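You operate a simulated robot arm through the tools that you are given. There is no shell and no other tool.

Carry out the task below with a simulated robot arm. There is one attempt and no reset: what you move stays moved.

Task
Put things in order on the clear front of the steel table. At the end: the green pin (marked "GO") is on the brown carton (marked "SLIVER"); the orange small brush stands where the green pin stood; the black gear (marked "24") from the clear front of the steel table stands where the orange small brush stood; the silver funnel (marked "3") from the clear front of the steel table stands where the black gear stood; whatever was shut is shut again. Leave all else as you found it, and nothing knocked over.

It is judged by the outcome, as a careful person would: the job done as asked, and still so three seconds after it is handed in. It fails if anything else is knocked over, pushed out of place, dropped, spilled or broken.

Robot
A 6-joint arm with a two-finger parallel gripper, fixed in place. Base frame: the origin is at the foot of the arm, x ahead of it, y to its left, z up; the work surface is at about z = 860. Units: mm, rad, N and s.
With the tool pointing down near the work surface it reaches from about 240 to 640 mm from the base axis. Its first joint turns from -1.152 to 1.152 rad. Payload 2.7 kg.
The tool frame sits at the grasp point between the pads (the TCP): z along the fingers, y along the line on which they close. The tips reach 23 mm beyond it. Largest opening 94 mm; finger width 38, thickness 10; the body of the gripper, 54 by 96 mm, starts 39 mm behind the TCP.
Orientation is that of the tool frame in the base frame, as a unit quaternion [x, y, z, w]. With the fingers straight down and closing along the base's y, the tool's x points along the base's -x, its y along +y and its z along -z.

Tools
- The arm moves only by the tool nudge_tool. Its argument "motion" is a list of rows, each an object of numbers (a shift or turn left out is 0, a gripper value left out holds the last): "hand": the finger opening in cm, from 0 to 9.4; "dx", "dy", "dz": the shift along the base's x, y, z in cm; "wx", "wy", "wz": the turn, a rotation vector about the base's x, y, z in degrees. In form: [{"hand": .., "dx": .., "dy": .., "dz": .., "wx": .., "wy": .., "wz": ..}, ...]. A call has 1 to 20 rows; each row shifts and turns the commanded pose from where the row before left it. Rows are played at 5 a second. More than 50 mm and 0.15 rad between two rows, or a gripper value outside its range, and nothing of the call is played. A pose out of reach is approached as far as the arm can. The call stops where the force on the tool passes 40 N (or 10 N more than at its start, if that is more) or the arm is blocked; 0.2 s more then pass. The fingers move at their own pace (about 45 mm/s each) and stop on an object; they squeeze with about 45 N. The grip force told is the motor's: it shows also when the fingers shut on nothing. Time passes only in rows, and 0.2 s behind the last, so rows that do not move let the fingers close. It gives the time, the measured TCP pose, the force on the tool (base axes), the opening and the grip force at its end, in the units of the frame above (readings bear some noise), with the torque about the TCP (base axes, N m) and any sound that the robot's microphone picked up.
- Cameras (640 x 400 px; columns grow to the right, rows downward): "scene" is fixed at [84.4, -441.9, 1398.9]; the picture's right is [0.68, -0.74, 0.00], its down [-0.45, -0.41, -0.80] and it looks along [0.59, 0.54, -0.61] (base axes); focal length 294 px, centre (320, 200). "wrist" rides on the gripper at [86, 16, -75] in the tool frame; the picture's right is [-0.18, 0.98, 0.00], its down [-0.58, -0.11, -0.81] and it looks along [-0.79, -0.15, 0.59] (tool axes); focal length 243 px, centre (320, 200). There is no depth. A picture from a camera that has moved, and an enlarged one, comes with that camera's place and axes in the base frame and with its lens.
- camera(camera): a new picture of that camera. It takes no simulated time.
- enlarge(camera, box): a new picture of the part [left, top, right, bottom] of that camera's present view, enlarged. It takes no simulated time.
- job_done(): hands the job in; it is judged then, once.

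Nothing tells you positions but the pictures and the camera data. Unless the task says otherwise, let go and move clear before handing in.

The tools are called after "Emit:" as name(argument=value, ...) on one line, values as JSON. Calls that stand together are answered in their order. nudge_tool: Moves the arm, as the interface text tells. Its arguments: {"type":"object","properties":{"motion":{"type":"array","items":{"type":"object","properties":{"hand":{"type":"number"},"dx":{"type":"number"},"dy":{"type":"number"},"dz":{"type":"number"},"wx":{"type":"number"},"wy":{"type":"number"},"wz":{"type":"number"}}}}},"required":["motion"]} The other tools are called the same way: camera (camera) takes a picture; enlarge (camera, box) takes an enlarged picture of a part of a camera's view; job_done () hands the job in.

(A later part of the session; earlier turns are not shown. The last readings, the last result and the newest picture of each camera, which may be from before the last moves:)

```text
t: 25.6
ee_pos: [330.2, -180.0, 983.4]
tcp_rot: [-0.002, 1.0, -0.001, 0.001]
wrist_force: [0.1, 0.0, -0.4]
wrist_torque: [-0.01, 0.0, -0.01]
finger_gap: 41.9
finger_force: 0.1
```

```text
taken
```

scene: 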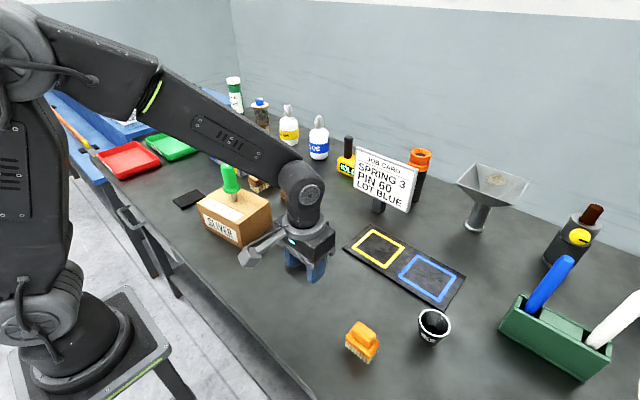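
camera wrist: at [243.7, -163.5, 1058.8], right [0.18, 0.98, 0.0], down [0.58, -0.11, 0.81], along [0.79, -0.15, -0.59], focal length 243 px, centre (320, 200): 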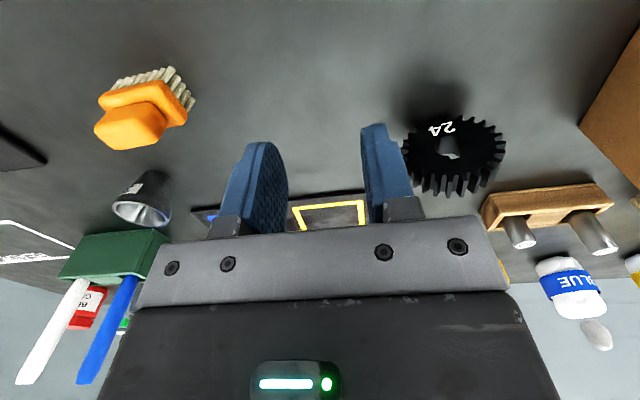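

The brush slipped out of the grip; the fingers closed to their commanded 42 mm. I'll check whether it's still standing in place.

Emit:
enlarge(camera="scene", box=[330, 310, 410, 370])

Emit:
enlarge(camera="wrist", box=[80, 50, 208, 160])

```text
6.67 times, centred on (370, 340) of scene
camera zoom: at [84.4, -441.9, 1398.9], right [0.68, -0.74, 0.0], down [-0.45, -0.41, -0.8], along [0.59, 0.54, -0.61], focal length 1958 px, centre (-13, -733)
```

zoom: 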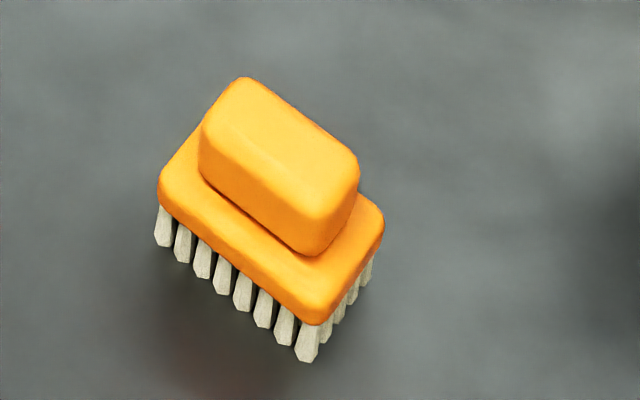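

```text
3.64 times, centred on (144, 105) of wrist
camera zoom: at [243.7, -163.5, 1058.8], right [0.18, 0.98, 0.0], down [0.58, -0.11, 0.81], along [0.79, -0.15, -0.59], focal length 882 px, centre (960, 546)
```

zoom: 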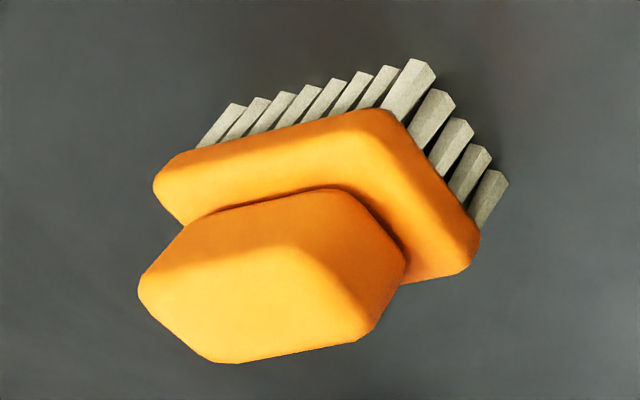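

The brush never left the table: it still stands at its spot, having shifted about 1 mm. Its long flat sides should give a better hold than the short rounded ends, so I'll turn the tool 90° to close along x, which also suits the gear. I'll open and turn here in free space.

Emit:
nudge_tool(motion=[{"hand": 7.0, "dz": 2.0}, {"wz": -7.5}, {"wz": -7.5}, {"wz": -7.5}, {"wz": -7.5}, {"wz": -7.5}, {"wz": -7.5}, {"wz": -7.5}, {"wz": -7.5}, {"wz": -7.5}, {"wz": -7.5}, {"wz": -7.5}, {"wz": -7.5}, {}, {}])

Emit:
camera(camera="wrist")

Emit:
camera(camera="scene")

```text
t: 28.8
ee_pos: [329.3, -180.8, 1001.5]
tcp_rot: [0.707, 0.707, -0.002, 0.0]
wrist_force: [0.5, -1.2, 0.5]
wrist_torque: [0.0, 0.02, -0.02]
finger_gap: 70.2
finger_force: 0.0
```

```text
taken
camera wrist: at [346.0, -94.0, 1077.9], right [0.98, -0.18, 0.0], down [-0.11, -0.58, 0.81], along [-0.15, -0.79, -0.59], focal length 243 px, centre (320, 200)
```

wrist: 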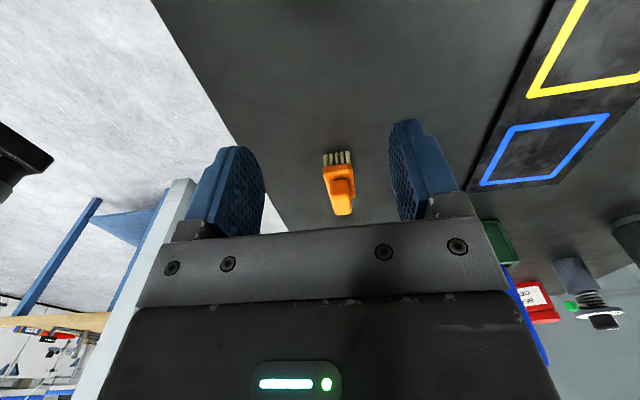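

```text
taken
```

scene: 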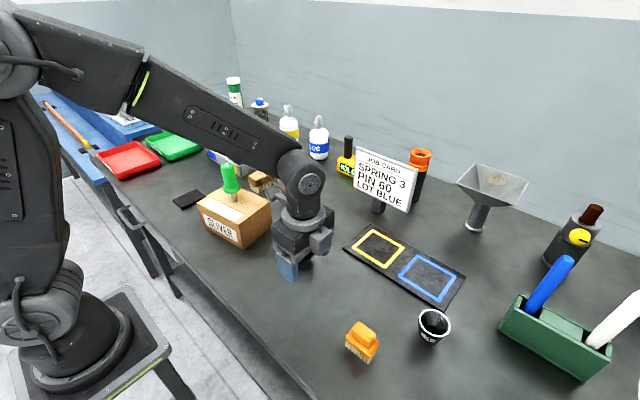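

The turn worked; the wrist camera now looks along -y at the brush. I'll move closer and measure it again.

Emit:
nudge_tool(motion=[{"dy": -3.5}, {"dy": -4.0}, {}])

Emit:
enlarge(camera="wrist", box=[270, 90, 398, 190])

```text
t: 29.6
ee_pos: [328.8, -256.1, 1000.3]
tcp_rot: [0.706, 0.708, -0.001, 0.0]
wrist_force: [0.3, 0.5, 0.4]
wrist_torque: [-0.01, -0.02, 0.01]
finger_gap: 70.1
finger_force: 0.0
```

```text
4.00 times, centred on (334, 140) of wrist
camera zoom: at [345.5, -168.1, 1076.1], right [0.98, -0.18, 0.0], down [-0.11, -0.58, 0.81], along [-0.15, -0.79, -0.59], focal length 970 px, centre (264, 440)
```

zoom: 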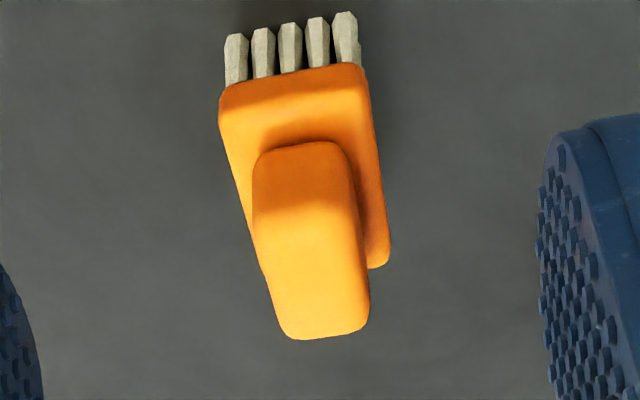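

The brush is at about (329,-319), with its plate 32 mm wide along x. I'll move over it, lower to z≈893, close along x on the long sides and test the grip gently.

Emit:
nudge_tool(motion=[{"dy": -3.2}, {"dy": -3.1}, {"dz": -3.0}, {"dz": -3.0}, {"dz": -2.5}, {"dz": -1.5}, {"dz": -0.7}, {}])

Emit:
camera(camera="wrist")

Emit:
enlarge(camera="scene", box=[310, 270, 438, 370])

```text
t: 31.4
ee_pos: [328.7, -318.4, 894.4]
tcp_rot: [0.707, 0.707, -0.001, -0.001]
wrist_force: [0.8, -0.6, 0.6]
wrist_torque: [0.01, -0.01, 0.0]
finger_gap: 70.0
finger_force: 0.0
```

```text
taken
camera wrist: at [345.3, -231.6, 970.8], right [0.98, -0.18, 0.0], down [-0.11, -0.58, 0.81], along [-0.15, -0.79, -0.59], focal length 243 px, centre (320, 200)
```

wrist: 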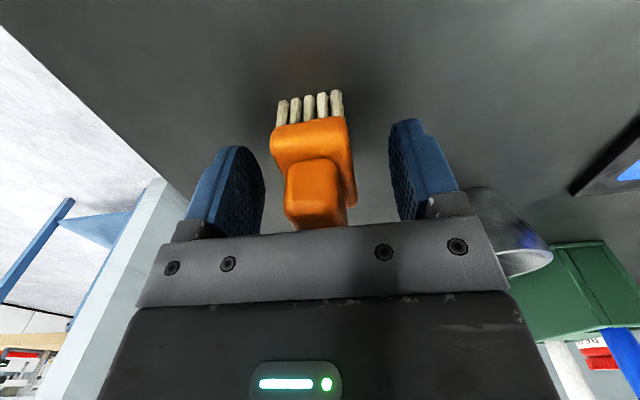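

```text
4.00 times, centred on (374, 320) of scene
camera zoom: at [84.4, -441.9, 1398.9], right [0.68, -0.74, 0.0], down [-0.45, -0.41, -0.8], along [0.59, 0.54, -0.61], focal length 1175 px, centre (104, -280)
```

zoom: 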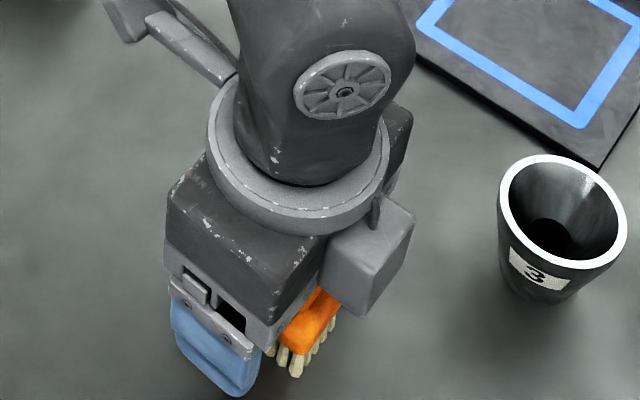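

The plate is between the pads. Closing along x.

Emit:
nudge_tool(motion=[{"hand": 2.4}, {}, {}, {}, {}])

Emit:
camera(camera="wrist")

```text
t: 32.6
ee_pos: [329.8, -318.6, 894.1]
tcp_rot: [0.707, 0.707, -0.001, 0.0]
wrist_force: [1.1, 0.3, -0.2]
wrist_torque: [-0.03, -0.01, 0.0]
finger_gap: 33.3
finger_force: 45.4
```

```text
taken
camera wrist: at [345.4, -231.6, 971.1], right [0.98, -0.18, 0.0], down [-0.11, -0.58, 0.81], along [-0.15, -0.79, -0.59], focal length 243 px, centre (320, 200)
```

wrist: 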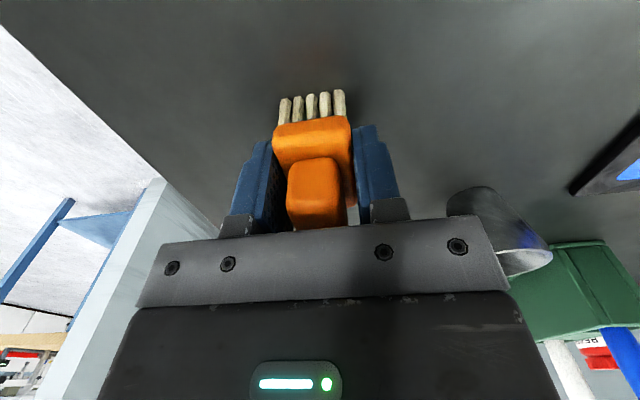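

Gripped at 33.3 mm. I'll lift just 1 cm slowly and check that it holds.

Emit:
nudge_tool(motion=[{"dz": 0.2}, {"dz": 0.3}, {"dz": 0.5}, {}])

Emit:
camera(camera="wrist")

Emit:
enlarge(camera="scene", box=[310, 270, 438, 370])

```text
t: 33.6
ee_pos: [329.5, -317.6, 905.7]
tcp_rot: [0.707, 0.707, -0.001, 0.0]
wrist_force: [0.2, -0.7, -1.6]
wrist_torque: [-0.02, 0.0, 0.01]
finger_gap: 33.1
finger_force: 45.0
```

```text
taken
camera wrist: at [346.5, -232.0, 981.3], right [0.98, -0.18, 0.0], down [-0.11, -0.58, 0.81], along [-0.15, -0.79, -0.59], focal length 243 px, centre (320, 200)
```

wrist: 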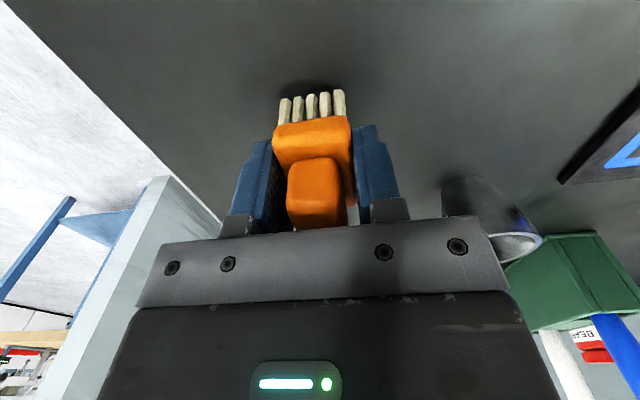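

```text
4.00 times, centred on (374, 320) of scene
camera zoom: at [84.4, -441.9, 1398.9], right [0.68, -0.74, 0.0], down [-0.45, -0.41, -0.8], along [0.59, 0.54, -0.61], focal length 1175 px, centre (104, -280)
```

zoom: 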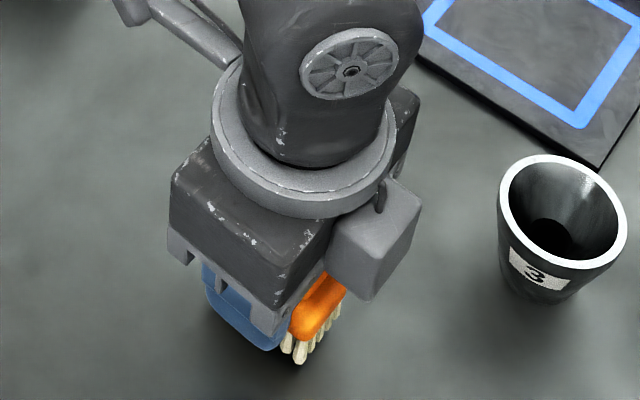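

The brush holds firmly this time. I'll lift another 3 cm and slide across +13.9 cm in y at low height over the bare table.

Emit:
nudge_tool(motion=[{"dz": 1.0}, {"dz": 1.0}, {"dz": 1.0}, {"dy": 1.0}, {"dy": 2.0}, {"dy": 2.0}, {"dy": 2.0}, {"dy": 2.0}, {"dy": 2.0}, {"dy": 1.9}, {"dy": 1.0}, {}, {}])

Emit:
camera(camera="wrist")

Emit:
camera(camera="scene")

```text
t: 36.4
ee_pos: [329.6, -178.7, 935.5]
tcp_rot: [0.707, 0.707, -0.001, 0.0]
wrist_force: [0.3, -0.5, -0.9]
wrist_torque: [-0.03, 0.0, -0.04]
finger_gap: 33.3
finger_force: 45.1
```

```text
taken
camera wrist: at [346.1, -92.8, 1012.1], right [0.98, -0.18, 0.0], down [-0.11, -0.58, 0.81], along [-0.15, -0.79, -0.59], focal length 243 px, centre (320, 200)
```

wrist: 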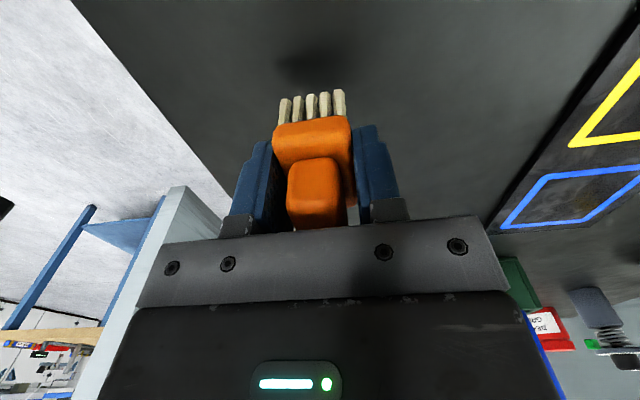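

```text
taken
```

scene: 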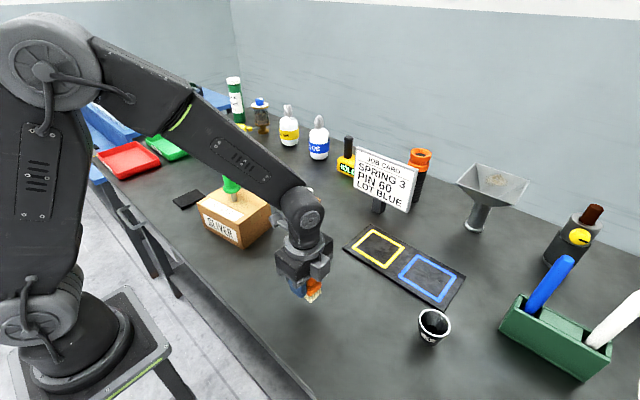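

The brush is over the pin's old spot at (329.6,-179). Lowering most of the way, then in small steps.

Emit:
nudge_tool(motion=[{"dz": -1.5}, {"dz": -1.2}, {"dz": -0.7}, {"dz": -0.3}, {}])

Emit:
enlarge(camera="wrist", box=[254, 70, 382, 150])

```text
t: 37.6
ee_pos: [329.6, -180.0, 898.0]
tcp_rot: [0.706, 0.708, -0.002, 0.0]
wrist_force: [0.3, 0.2, -0.5]
wrist_torque: [0.02, -0.02, -0.03]
finger_gap: 33.1
finger_force: 45.3
```

```text
5.00 times, centred on (318, 110) of wrist
camera zoom: at [345.9, -93.1, 974.0], right [0.98, -0.18, 0.0], down [-0.11, -0.58, 0.81], along [-0.15, -0.79, -0.59], focal length 1213 px, centre (330, 650)
```

zoom: 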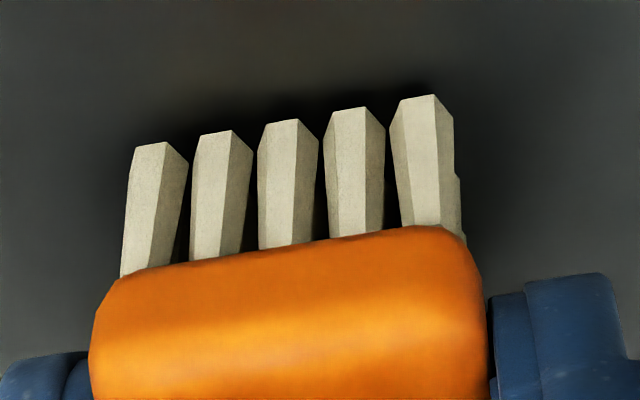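

Emit:
nudge_tool(motion=[{"dz": -0.15}, {"dz": -0.1}, {}])

```text
t: 38.4
ee_pos: [329.0, -180.8, 896.2]
tcp_rot: [0.706, 0.708, -0.001, 0.001]
wrist_force: [-0.4, 0.1, -0.4]
wrist_torque: [-0.01, -0.01, -0.02]
finger_gap: 33.2
finger_force: 44.9
```

No contact yet, continuing by 1 mm steps.

Emit:
nudge_tool(motion=[{"dz": -0.1}, {}])

```text
t: 39.0
ee_pos: [329.6, -180.2, 894.3]
tcp_rot: [0.706, 0.708, 0.0, 0.001]
wrist_force: [-1.9, -0.7, 4.7]
wrist_torque: [-0.01, 0.01, 0.02]
finger_gap: 33.3
finger_force: 45.5
```

Contact at about 5 N, so the brush rests on the table. Opening gently.

Emit:
nudge_tool(motion=[{"hand": 3.5}, {"hand": 4.0}, {"hand": 5.0}, {"hand": 6.0}, {"hand": 7.0}, {}])

Emit:
camera(camera="wrist")

```text
t: 40.4
ee_pos: [330.0, -179.8, 893.8]
tcp_rot: [0.706, 0.708, -0.001, 0.001]
wrist_force: [-1.1, 0.5, 0.4]
wrist_torque: [0.03, 0.01, 0.0]
finger_gap: 70.0
finger_force: 0.0
```

```text
taken
camera wrist: at [346.4, -93.0, 970.8], right [0.98, -0.18, 0.0], down [-0.11, -0.58, 0.81], along [-0.15, -0.79, -0.59], focal length 243 px, centre (320, 200)
```

wrist: 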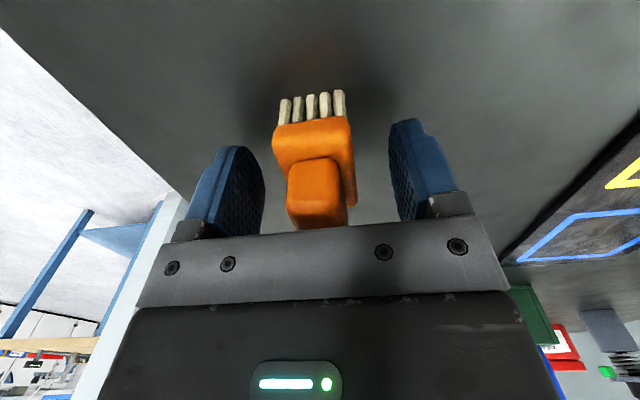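

The brush stands where the pin was. Rising, then moving to view the gear.

Emit:
nudge_tool(motion=[{"dz": 1.0}, {"dz": 2.5}, {"dz": 4.0}, {"dz": 4.0}, {"dx": 2.0, "dy": 3.5}, {"dx": 2.0, "dy": 3.5}, {"dx": 2.0, "dy": 3.5}, {"dx": 2.0, "dy": 3.5}, {}])

Emit:
camera(camera="wrist")

Emit:
camera(camera="scene")

```text
t: 42.4
ee_pos: [409.4, -40.3, 1008.2]
tcp_rot: [0.706, 0.708, -0.001, 0.0]
wrist_force: [-0.7, -0.2, 0.0]
wrist_torque: [0.01, 0.01, -0.01]
finger_gap: 70.1
finger_force: 0.0
```

```text
taken
camera wrist: at [426.7, 46.8, 1086.1], right [0.98, -0.18, 0.0], down [-0.11, -0.58, 0.81], along [-0.15, -0.79, -0.59], focal length 243 px, centre (320, 200)
```

wrist: 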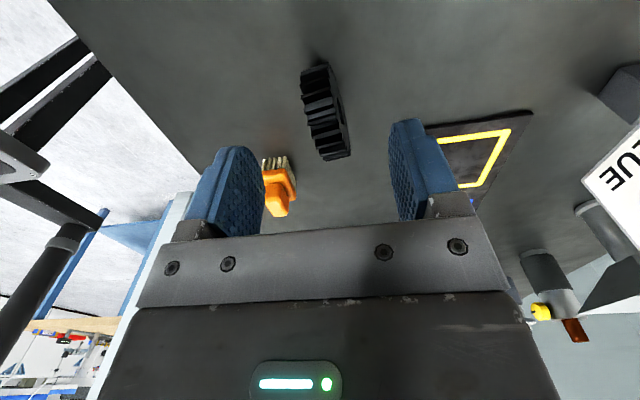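

```text
taken
```

scene: 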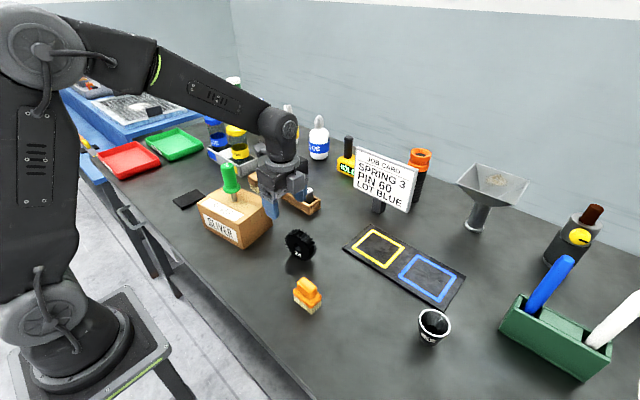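

Good view of the gear edge-on, and the brush stands where the pin was. I'll enlarge the gear.

Emit:
enlarge(camera="wrist", box=[262, 50, 390, 170])

Emit:
enlarge(camera="scene", box=[268, 215, 332, 265])

```text
3.33 times, centred on (326, 110) of wrist
camera zoom: at [426.7, 46.8, 1086.1], right [0.98, -0.18, 0.0], down [-0.11, -0.58, 0.81], along [-0.15, -0.79, -0.59], focal length 809 px, centre (300, 500)
```

zoom: 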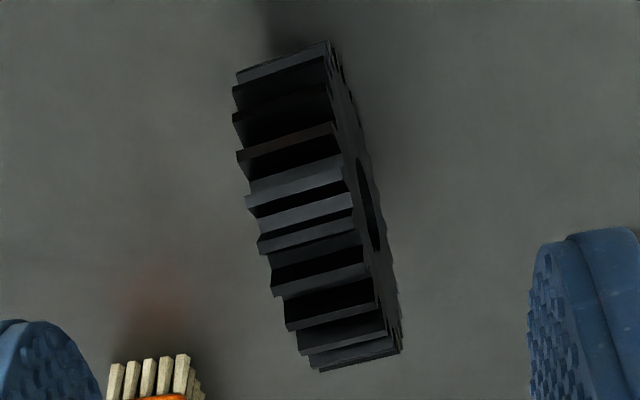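

```text
8.00 times, centred on (300, 240) of scene
camera zoom: at [84.4, -441.9, 1398.9], right [0.68, -0.74, 0.0], down [-0.45, -0.41, -0.8], along [0.59, 0.54, -0.61], focal length 2350 px, centre (480, -120)
```

zoom: 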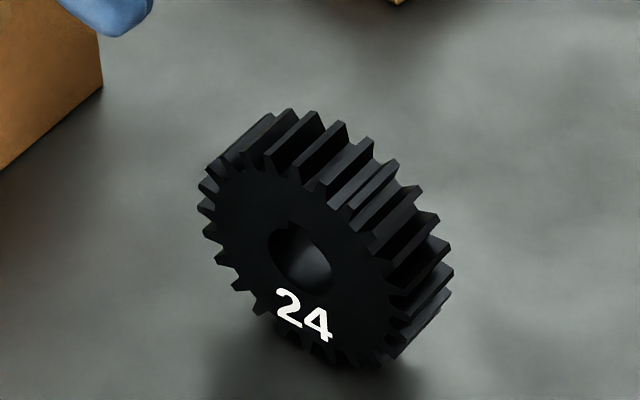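

The gear's yaw matters for a clean grip on its faces. I'll zoom in further to measure it.

Emit:
enlarge(camera="wrist", box=[286, 55, 366, 115])

Emit:
enlarge(camera="wrist", box=[286, 105, 366, 165])

```text
6.67 times, centred on (326, 85) of wrist
camera zoom: at [426.7, 46.8, 1086.1], right [0.98, -0.18, 0.0], down [-0.11, -0.58, 0.81], along [-0.15, -0.79, -0.59], focal length 1618 px, centre (280, 967)
```

zoom: 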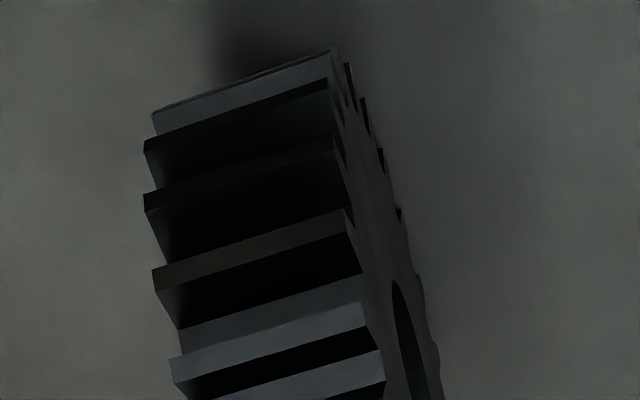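

```text
6.67 times, centred on (326, 135) of wrist
camera zoom: at [426.7, 46.8, 1086.1], right [0.98, -0.18, 0.0], down [-0.11, -0.58, 0.81], along [-0.15, -0.79, -0.59], focal length 1618 px, centre (280, 633)
```

zoom: 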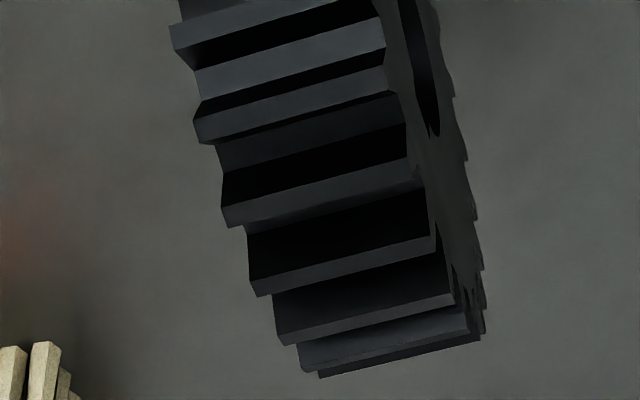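

The gear's axis is turned about +8° from x, and it's centred near (410,-81) with a radius of about 40 and a thickness of about 23. I'll turn the tool +8° to match, go above it and check.

Emit:
nudge_tool(motion=[{"wz": 4}, {"wz": 4}, {"dy": -2.0}, {"dy": -2.1, "dx": 0.05}, {"dz": -2.5}, {}])

Emit:
camera(camera="wrist")

Emit:
enlarge(camera="scene", box=[236, 170, 364, 270])

```text
t: 43.8
ee_pos: [410.9, -83.2, 984.7]
tcp_rot: [0.655, 0.755, 0.0, 0.001]
wrist_force: [0.7, -0.8, -0.4]
wrist_torque: [0.0, 0.02, 0.02]
finger_gap: 70.1
finger_force: 0.0
```

```text
taken
camera wrist: at [413.7, 6.4, 1061.7], right [1.0, -0.04, 0.0], down [-0.03, -0.59, 0.81], along [-0.04, -0.81, -0.59], focal length 243 px, centre (320, 200)
```

wrist: 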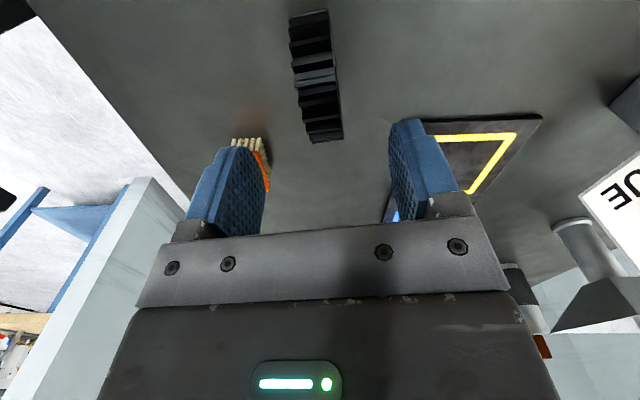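

```text
4.00 times, centred on (300, 220) of scene
camera zoom: at [84.4, -441.9, 1398.9], right [0.68, -0.74, 0.0], down [-0.45, -0.41, -0.8], along [0.59, 0.54, -0.61], focal length 1175 px, centre (400, 120)
```

zoom: 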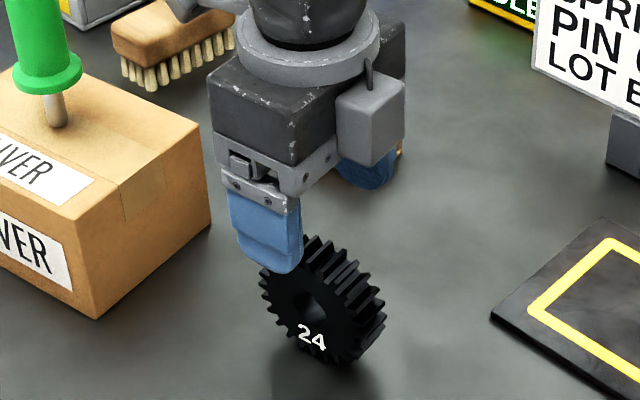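

The gear is centred between the fingers, at about (409.6,-81), and its yaw now matches the tool. Lowering to z≈915.

Emit:
nudge_tool(motion=[{"dz": -2.5}, {"dz": -2.0}, {"dz": -1.5}, {"dz": -1.0}, {}])

Emit:
camera(camera="wrist")

Emit:
enlarge(camera="scene", box=[236, 170, 364, 270])

```text
t: 45.0
ee_pos: [409.8, -81.7, 914.4]
tcp_rot: [0.656, 0.755, -0.001, 0.001]
wrist_force: [0.8, -0.2, 0.1]
wrist_torque: [0.0, 0.0, -0.03]
finger_gap: 69.9
finger_force: 0.1
```

```text
taken
camera wrist: at [414.1, 6.5, 991.0], right [1.0, -0.04, 0.0], down [-0.03, -0.59, 0.81], along [-0.04, -0.81, -0.59], focal length 243 px, centre (320, 200)
```

wrist: 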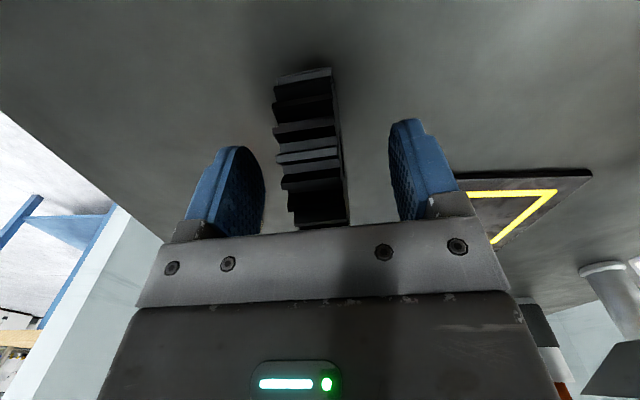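

```text
4.00 times, centred on (300, 220) of scene
camera zoom: at [84.4, -441.9, 1398.9], right [0.68, -0.74, 0.0], down [-0.45, -0.41, -0.8], along [0.59, 0.54, -0.61], focal length 1175 px, centre (400, 120)
```

zoom: 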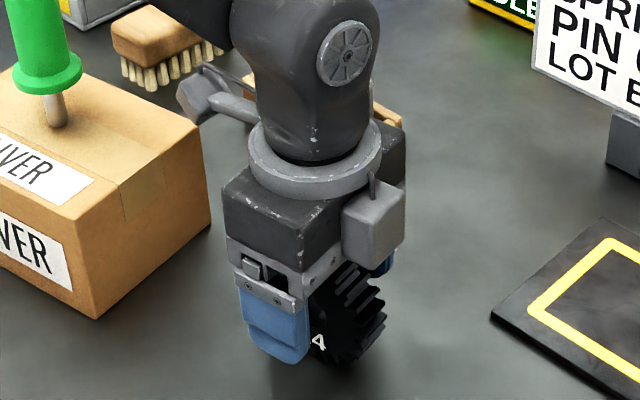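

Centred within a couple of millimetres. Closing on the gear faces.

Emit:
nudge_tool(motion=[{"hand": 4.5}, {"hand": 3.5}, {"hand": 1.4}, {}, {}, {}])

Emit:
camera(camera="wrist")

Emit:
enlarge(camera="scene", box=[236, 170, 364, 270])

```text
t: 46.4
ee_pos: [410.6, -81.2, 914.8]
tcp_rot: [0.656, 0.755, 0.0, 0.001]
wrist_force: [2.4, 0.6, 0.9]
wrist_torque: [0.02, -0.16, 0.01]
finger_gap: 22.1
finger_force: 45.0
```

```text
taken
camera wrist: at [414.4, 6.4, 991.4], right [1.0, -0.04, 0.0], down [-0.03, -0.59, 0.81], along [-0.04, -0.81, -0.59], focal length 243 px, centre (320, 200)
```

wrist: 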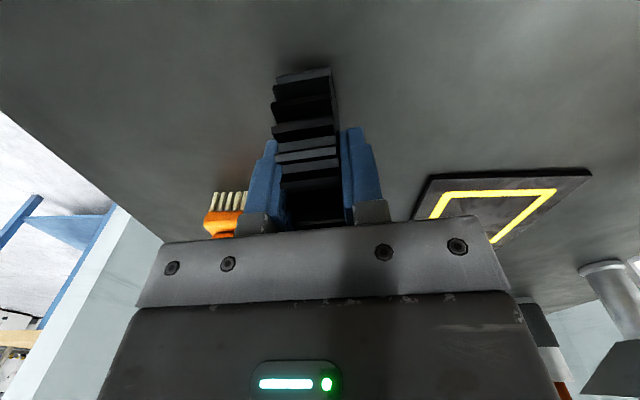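

```text
4.00 times, centred on (300, 220) of scene
camera zoom: at [84.4, -441.9, 1398.9], right [0.68, -0.74, 0.0], down [-0.45, -0.41, -0.8], along [0.59, 0.54, -0.61], focal length 1175 px, centre (400, 120)
```

zoom: 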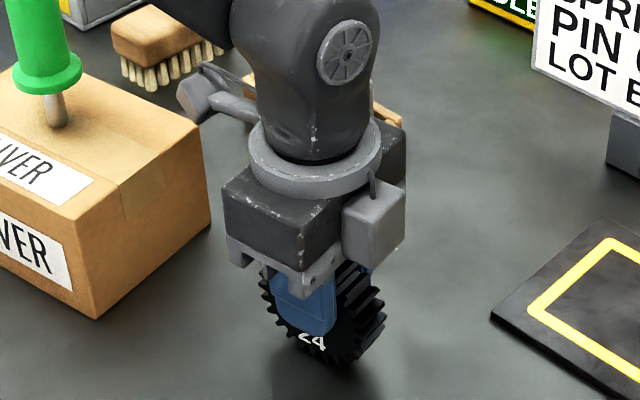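

Gripped at 22.1 mm. I'll test the lift slowly by 1.5 cm.

Emit:
nudge_tool(motion=[{"dz": 0.2}, {"dz": 0.3}, {"dz": 0.5}, {"dz": 0.5}, {}])

Emit:
camera(camera="wrist")

Emit:
enlarge(camera="scene", box=[236, 170, 364, 270])

```text
t: 47.6
ee_pos: [410.4, -81.8, 930.7]
tcp_rot: [0.656, 0.755, -0.001, 0.0]
wrist_force: [-0.3, -0.6, -6.9]
wrist_torque: [-0.04, 0.03, 0.0]
finger_gap: 21.9
finger_force: 44.9
```

```text
taken
camera wrist: at [414.5, 7.2, 1005.5], right [1.0, -0.04, 0.0], down [-0.03, -0.59, 0.81], along [-0.04, -0.81, -0.59], focal length 243 px, centre (320, 200)
```

wrist: 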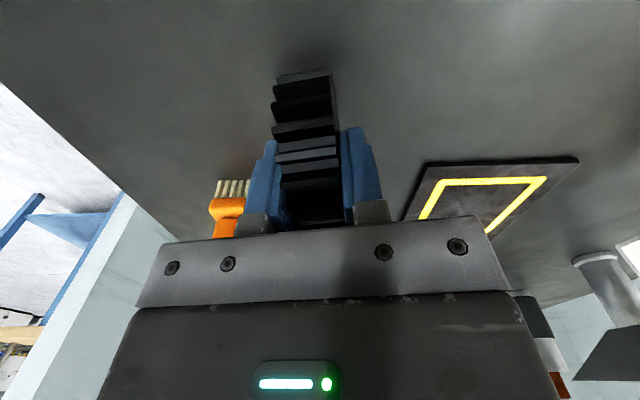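

```text
4.00 times, centred on (300, 220) of scene
camera zoom: at [84.5, -441.9, 1398.9], right [0.68, -0.74, 0.0], down [-0.45, -0.41, -0.8], along [0.59, 0.54, -0.61], focal length 1175 px, centre (400, 120)
```

zoom: 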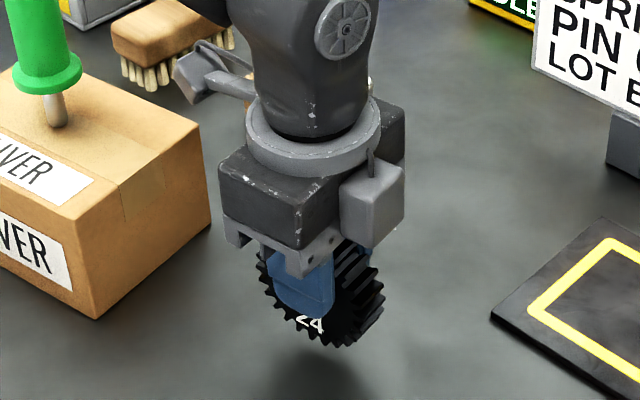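

The gear is held (about 0.7 kg). I'll lift it well above the brush's height and carry it around to the brush's old spot at (329,-319).

Emit:
nudge_tool(motion=[{"dz": 1.5}, {"dz": 2.5}, {"dz": 2.5}, {"dz": 2.0}, {}, {"dy": -1.5}, {"dy": -3.0}, {"dy": -3.0}, {"dy": -3.0}, {"dy": -3.0}, {"dx": -1.8, "dy": -2.2}, {"dx": -1.8, "dy": -2.2}, {"dx": -1.8, "dy": -2.2}, {"dx": -1.8, "dy": -2.2}, {"dx": -0.93, "dy": -1.45}, {}, {}])

Emit:
camera(camera="wrist")

Emit:
camera(camera="scene")

```text
t: 51.2
ee_pos: [328.4, -320.6, 1013.2]
tcp_rot: [0.655, 0.755, 0.0, -0.001]
wrist_force: [1.5, 0.7, -5.7]
wrist_torque: [-0.01, 0.0, 0.02]
finger_gap: 22.0
finger_force: 45.1
```

```text
taken
camera wrist: at [333.0, -232.1, 1090.7], right [1.0, -0.04, 0.0], down [-0.03, -0.59, 0.81], along [-0.04, -0.81, -0.59], focal length 243 px, centre (320, 200)
```

wrist: 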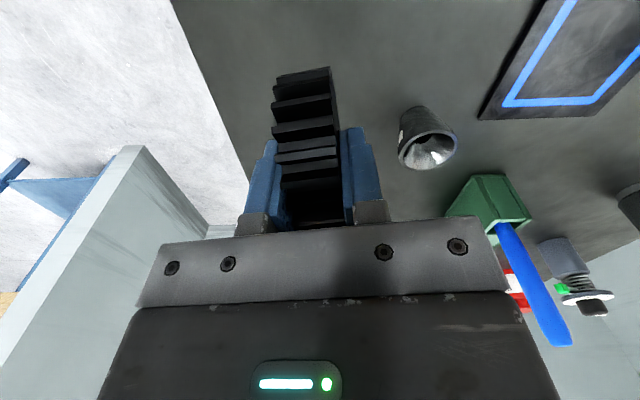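

```text
taken
```

scene: 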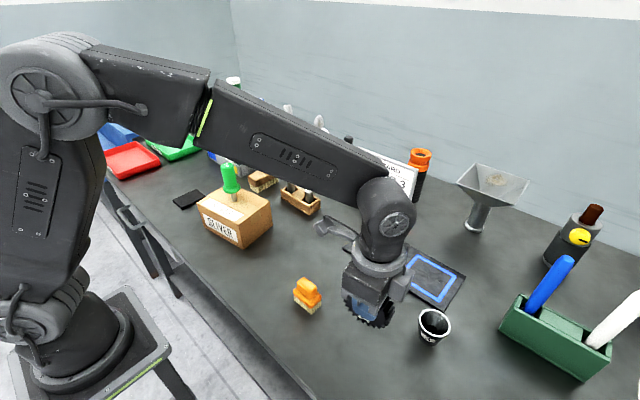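

The gear is above the brush's old spot. Lowering 9 cm, then in small steps.

Emit:
nudge_tool(motion=[{"dz": -2.0}, {"dz": -2.5}, {"dz": -2.5}, {"dz": -1.5}, {"dz": -0.7}, {}])

Emit:
enlarge(camera="scene", box=[300, 265, 428, 365])

```text
t: 52.6
ee_pos: [328.6, -318.1, 921.5]
tcp_rot: [0.655, 0.755, -0.001, -0.001]
wrist_force: [0.5, -0.7, -6.1]
wrist_torque: [0.0, 0.02, 0.0]
finger_gap: 22.1
finger_force: 45.2
```

```text
4.00 times, centred on (364, 315) of scene
camera zoom: at [84.5, -442.0, 1398.8], right [0.68, -0.74, 0.0], down [-0.45, -0.41, -0.8], along [0.59, 0.54, -0.61], focal length 1175 px, centre (144, -260)
```

zoom: 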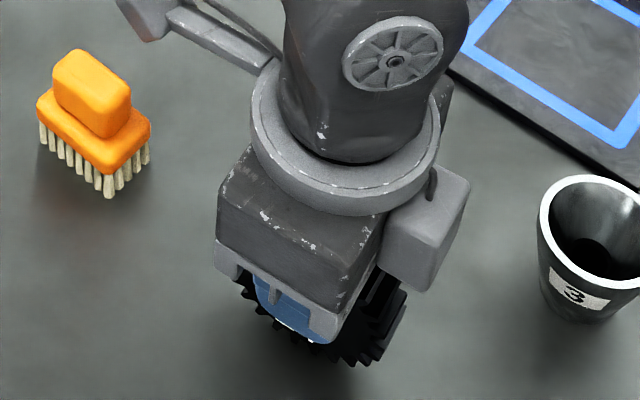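

Emit:
nudge_tool(motion=[{"dz": -0.25}, {"dz": -0.25}, {}])

```text
t: 53.4
ee_pos: [329.1, -317.6, 917.0]
tcp_rot: [0.655, 0.755, -0.001, -0.001]
wrist_force: [-0.7, 0.6, -6.7]
wrist_torque: [-0.01, 0.01, 0.01]
finger_gap: 21.8
finger_force: 45.1
```

The gear is still fully carried by the arm (6.7 N). Next small steps.

Emit:
nudge_tool(motion=[{"dz": -0.1}, {"dz": -0.1}, {}])

```text
t: 54.2
ee_pos: [328.1, -319.5, 916.7]
tcp_rot: [0.655, 0.756, 0.0, -0.001]
wrist_force: [-0.6, -0.2, -6.7]
wrist_torque: [0.01, -0.02, 0.02]
finger_gap: 21.9
finger_force: 44.8
```

Emit:
nudge_tool(motion=[{"dz": -0.1}, {}])

```text
t: 54.8
ee_pos: [329.9, -318.1, 914.3]
tcp_rot: [0.656, 0.755, -0.001, -0.001]
wrist_force: [-2.0, 0.4, -0.7]
wrist_torque: [0.07, 0.01, 0.03]
finger_gap: 22.0
finger_force: 45.1
```

The table now carries nearly all of the gear's weight. I'll let it settle for a row, then open.

Emit:
nudge_tool(motion=[{"dz": -0.03}, {}])

```text
t: 55.4
ee_pos: [329.7, -318.3, 913.8]
tcp_rot: [0.655, 0.755, -0.001, 0.001]
wrist_force: [-0.2, 4.7, 5.3]
wrist_torque: [0.26, -0.05, -0.01]
finger_gap: 22.3
finger_force: 45.1
```

Firm contact (12 N total change). Opening slowly so the gear settles on its teeth.

Emit:
nudge_tool(motion=[{"hand": 2.3}, {"hand": 2.5}, {"hand": 2.8}, {"hand": 3.3}, {"hand": 4.2}, {"hand": 5.5}, {"hand": 7.0}, {}])

Emit:
camera(camera="wrist")

Emit:
enlarge(camera="scene", box=[300, 265, 428, 365])

```text
t: 57.2
ee_pos: [329.4, -319.7, 913.9]
tcp_rot: [0.656, 0.755, -0.001, -0.001]
wrist_force: [0.0, -0.4, 0.0]
wrist_torque: [-0.03, -0.01, -0.02]
finger_gap: 70.0
finger_force: 0.0
```

```text
taken
camera wrist: at [332.9, -230.5, 990.9], right [1.0, -0.04, 0.0], down [-0.03, -0.59, 0.81], along [-0.04, -0.81, -0.59], focal length 243 px, centre (320, 200)
```

wrist: 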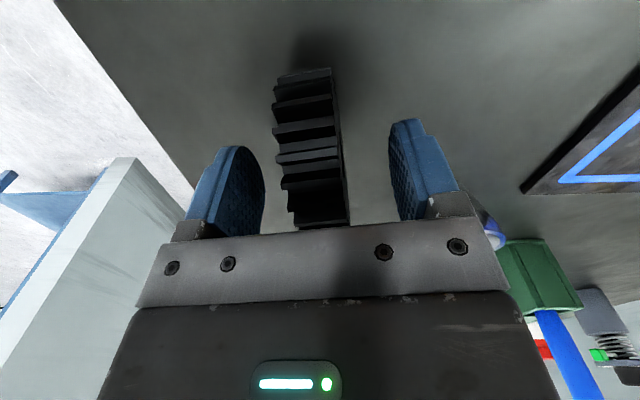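

```text
4.00 times, centred on (364, 315) of scene
camera zoom: at [84.4, -441.9, 1398.9], right [0.68, -0.74, 0.0], down [-0.45, -0.41, -0.8], along [0.59, 0.54, -0.61], focal length 1175 px, centre (144, -260)
```

zoom: 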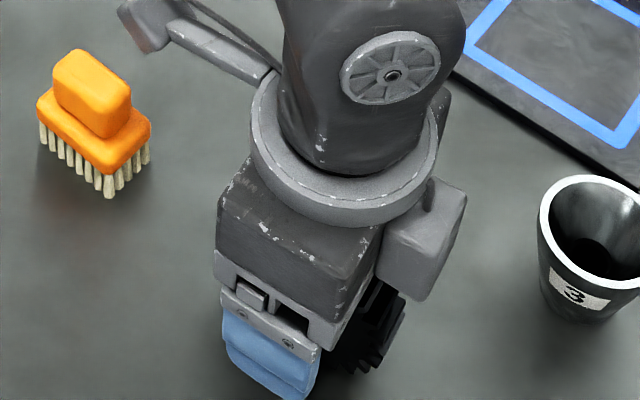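

The gear stands on its own at the brush's old spot. Rising straight up, then shifting over to view the funnel.

Emit:
nudge_tool(motion=[{"dz": 1.0}, {"dz": 2.0}, {"dz": 3.5}, {"dz": 4.0}, {"dx": 2.9, "dy": -0.8}, {"dx": 2.9, "dy": -0.8}, {"dx": 2.9, "dy": -0.8}, {}])

Emit:
camera(camera="wrist")

Emit:
camera(camera="scene")

```text
t: 59.0
ee_pos: [417.0, -342.8, 1019.1]
tcp_rot: [0.655, 0.755, -0.001, 0.0]
wrist_force: [0.2, -0.4, 0.5]
wrist_torque: [0.0, -0.01, 0.01]
finger_gap: 70.1
finger_force: 0.0
```

```text
taken
camera wrist: at [421.4, -254.7, 1095.6], right [1.0, -0.04, 0.0], down [-0.03, -0.59, 0.81], along [-0.04, -0.81, -0.59], focal length 243 px, centre (320, 200)
```

wrist: 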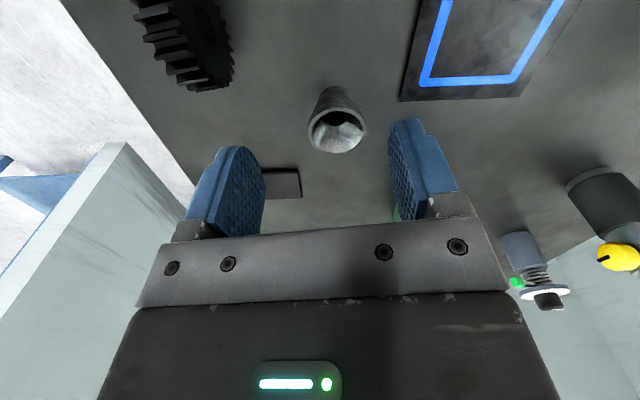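

```text
taken
```

scene: 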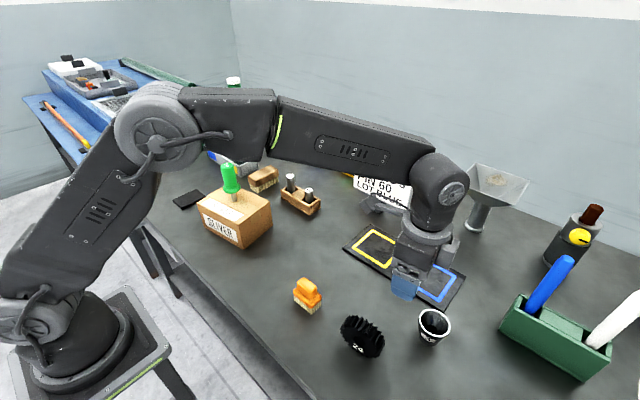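

The gear stands in the brush's place. I'll measure the funnel from this view.

Emit:
enlarge(camera="wrist", box=[288, 75, 384, 165])

Emit:
enlarge(camera="scene", box=[330, 300, 458, 370])

```text
4.44 times, centred on (336, 120) of wrist
camera zoom: at [421.4, -254.7, 1095.6], right [1.0, -0.04, 0.0], down [-0.03, -0.59, 0.81], along [-0.04, -0.81, -0.59], focal length 1078 px, centre (249, 556)
```

zoom: 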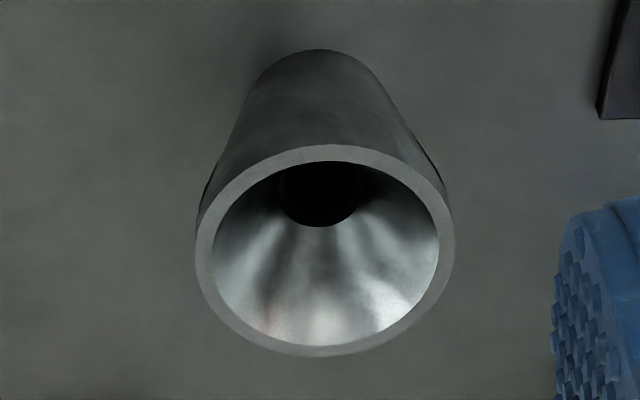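

```text
5.00 times, centred on (394, 335) of scene
camera zoom: at [84.4, -441.9, 1398.9], right [0.68, -0.74, 0.0], down [-0.45, -0.41, -0.8], along [0.59, 0.54, -0.61], focal length 1468 px, centre (-50, -475)
```

zoom: 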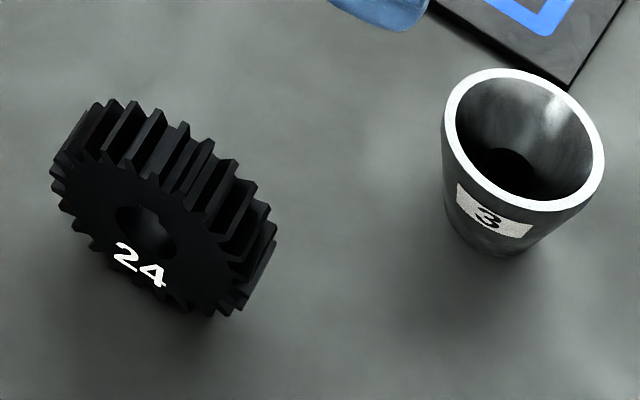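

The funnel is at about (432,-402), with its rim at z≈906 and about 55 mm wide, tapering to about 35 mm at the foot. I'll open to 90 mm, go above it and verify.

Emit:
nudge_tool(motion=[{"hand": 9.0, "dx": 0.7, "dy": -3.0}, {"dx": 0.75, "dy": -3.0}, {"dz": -2.0}, {"dz": -2.0}, {}])

Emit:
camera(camera="wrist")

Emit:
enlarge(camera="scene", box=[350, 240, 510, 360])

```text
t: 60.2
ee_pos: [429.3, -403.7, 980.0]
tcp_rot: [0.656, 0.755, -0.002, 0.0]
wrist_force: [-0.5, -0.2, -0.6]
wrist_torque: [-0.03, -0.03, -0.02]
finger_gap: 90.0
finger_force: 0.0
```

```text
taken
camera wrist: at [433.9, -315.2, 1055.7], right [1.0, -0.04, 0.0], down [-0.03, -0.59, 0.81], along [-0.04, -0.81, -0.59], focal length 243 px, centre (320, 200)
```

wrist: 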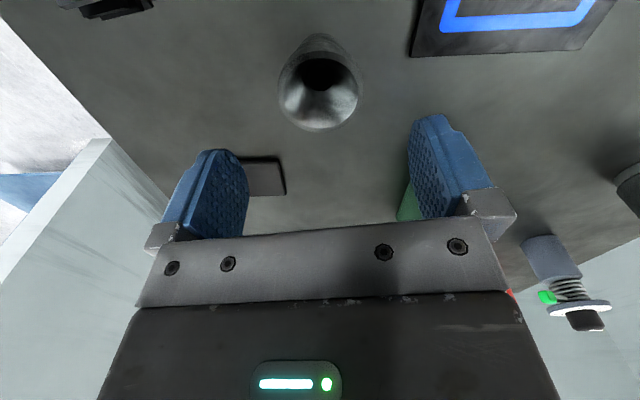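

```text
3.33 times, centred on (430, 300) of scene
camera zoom: at [84.4, -441.9, 1398.9], right [0.68, -0.74, 0.0], down [-0.45, -0.41, -0.8], along [0.59, 0.54, -0.61], focal length 979 px, centre (-47, -133)
```

zoom: 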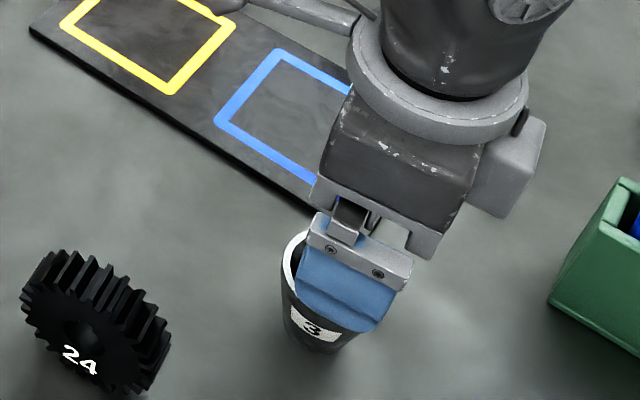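

Aligned within 1–2 mm. I'll narrow to 84 mm to stay away from the mat corner and lower to z≈900.

Emit:
nudge_tool(motion=[{"hand": 8.4, "dz": -2.5}, {"dz": -2.5}, {"dz": -2.0}, {"dz": -1.0}, {}])

Emit:
camera(camera="wrist")

Emit:
enlarge(camera="scene", box=[350, 240, 510, 360])

```text
t: 61.4
ee_pos: [431.5, -403.8, 899.3]
tcp_rot: [0.655, 0.756, -0.001, 0.0]
wrist_force: [-0.2, 0.0, 0.2]
wrist_torque: [0.0, 0.02, 0.04]
finger_gap: 84.0
finger_force: 0.1
```

```text
taken
camera wrist: at [434.8, -314.9, 975.1], right [1.0, -0.04, 0.0], down [-0.03, -0.59, 0.81], along [-0.04, -0.81, -0.59], focal length 243 px, centre (320, 200)
```

wrist: 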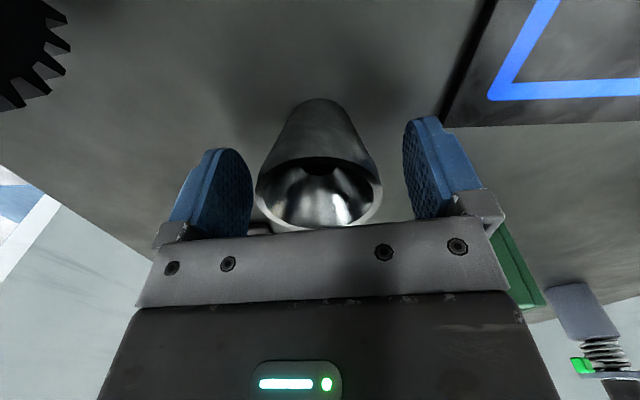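

```text
3.33 times, centred on (430, 300) of scene
camera zoom: at [84.4, -441.9, 1398.9], right [0.68, -0.74, 0.0], down [-0.45, -0.41, -0.8], along [0.59, 0.54, -0.61], focal length 979 px, centre (-47, -133)
```

zoom: 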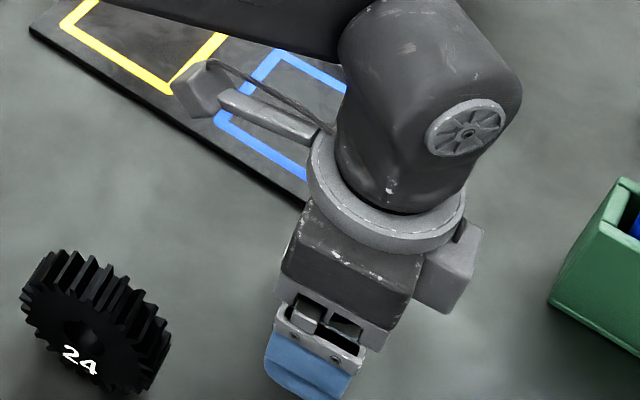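

The funnel rim is centred between the pads. Closing.

Emit:
nudge_tool(motion=[{"hand": 7.0}, {"hand": 6.2}, {"hand": 4.6}, {}, {}, {}])

Emit:
camera(camera="wrist")

```text
t: 62.8
ee_pos: [429.6, -403.4, 899.0]
tcp_rot: [0.656, 0.755, -0.002, 0.001]
wrist_force: [-0.1, -0.7, 0.4]
wrist_torque: [0.02, -0.03, -0.03]
finger_gap: 49.8
finger_force: 44.8
```

```text
taken
camera wrist: at [434.9, -314.9, 975.5], right [1.0, -0.04, 0.0], down [-0.03, -0.59, 0.81], along [-0.04, -0.81, -0.59], focal length 243 px, centre (320, 200)
```

wrist: 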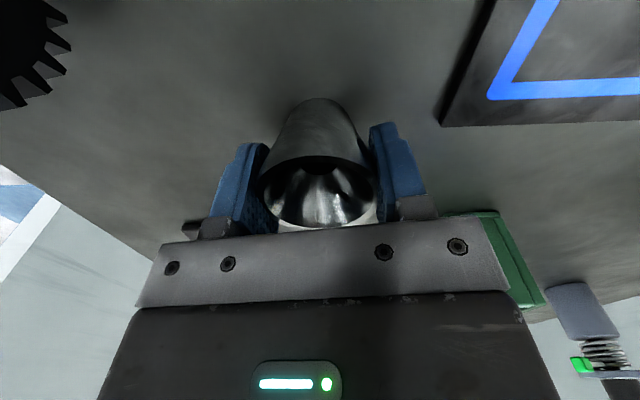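

Gripped at 49.8 mm, 45 N. Gentle test lift.

Emit:
nudge_tool(motion=[{"dz": 0.2}, {"dz": 0.3}, {"dz": 0.5}, {"dz": 0.5}, {}])

Emit:
camera(camera="wrist")

Emit:
enlarge(camera="scene", box=[350, 240, 510, 360])

```text
t: 64.0
ee_pos: [430.4, -401.2, 913.9]
tcp_rot: [0.655, 0.756, -0.001, 0.0]
wrist_force: [0.6, 0.6, -3.2]
wrist_torque: [-0.04, 0.02, -0.01]
finger_gap: 49.4
finger_force: 44.7
```

```text
taken
camera wrist: at [435.0, -314.4, 990.5], right [1.0, -0.04, 0.0], down [-0.03, -0.59, 0.81], along [-0.04, -0.81, -0.59], focal length 243 px, centre (320, 200)
```

wrist: 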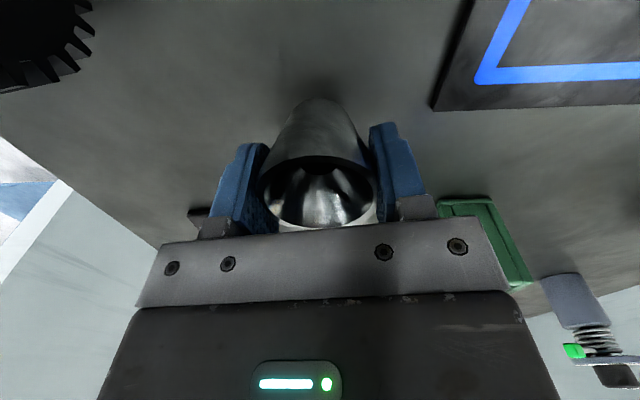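

```text
3.33 times, centred on (430, 300) of scene
camera zoom: at [84.4, -442.0, 1398.8], right [0.68, -0.74, 0.0], down [-0.45, -0.41, -0.8], along [0.59, 0.54, -0.61], focal length 979 px, centre (-47, -133)
```

zoom: 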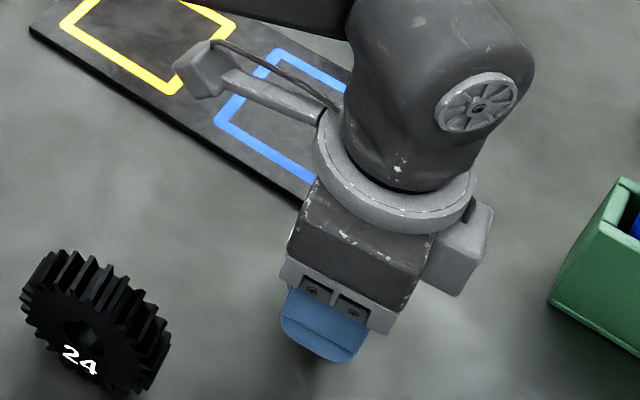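

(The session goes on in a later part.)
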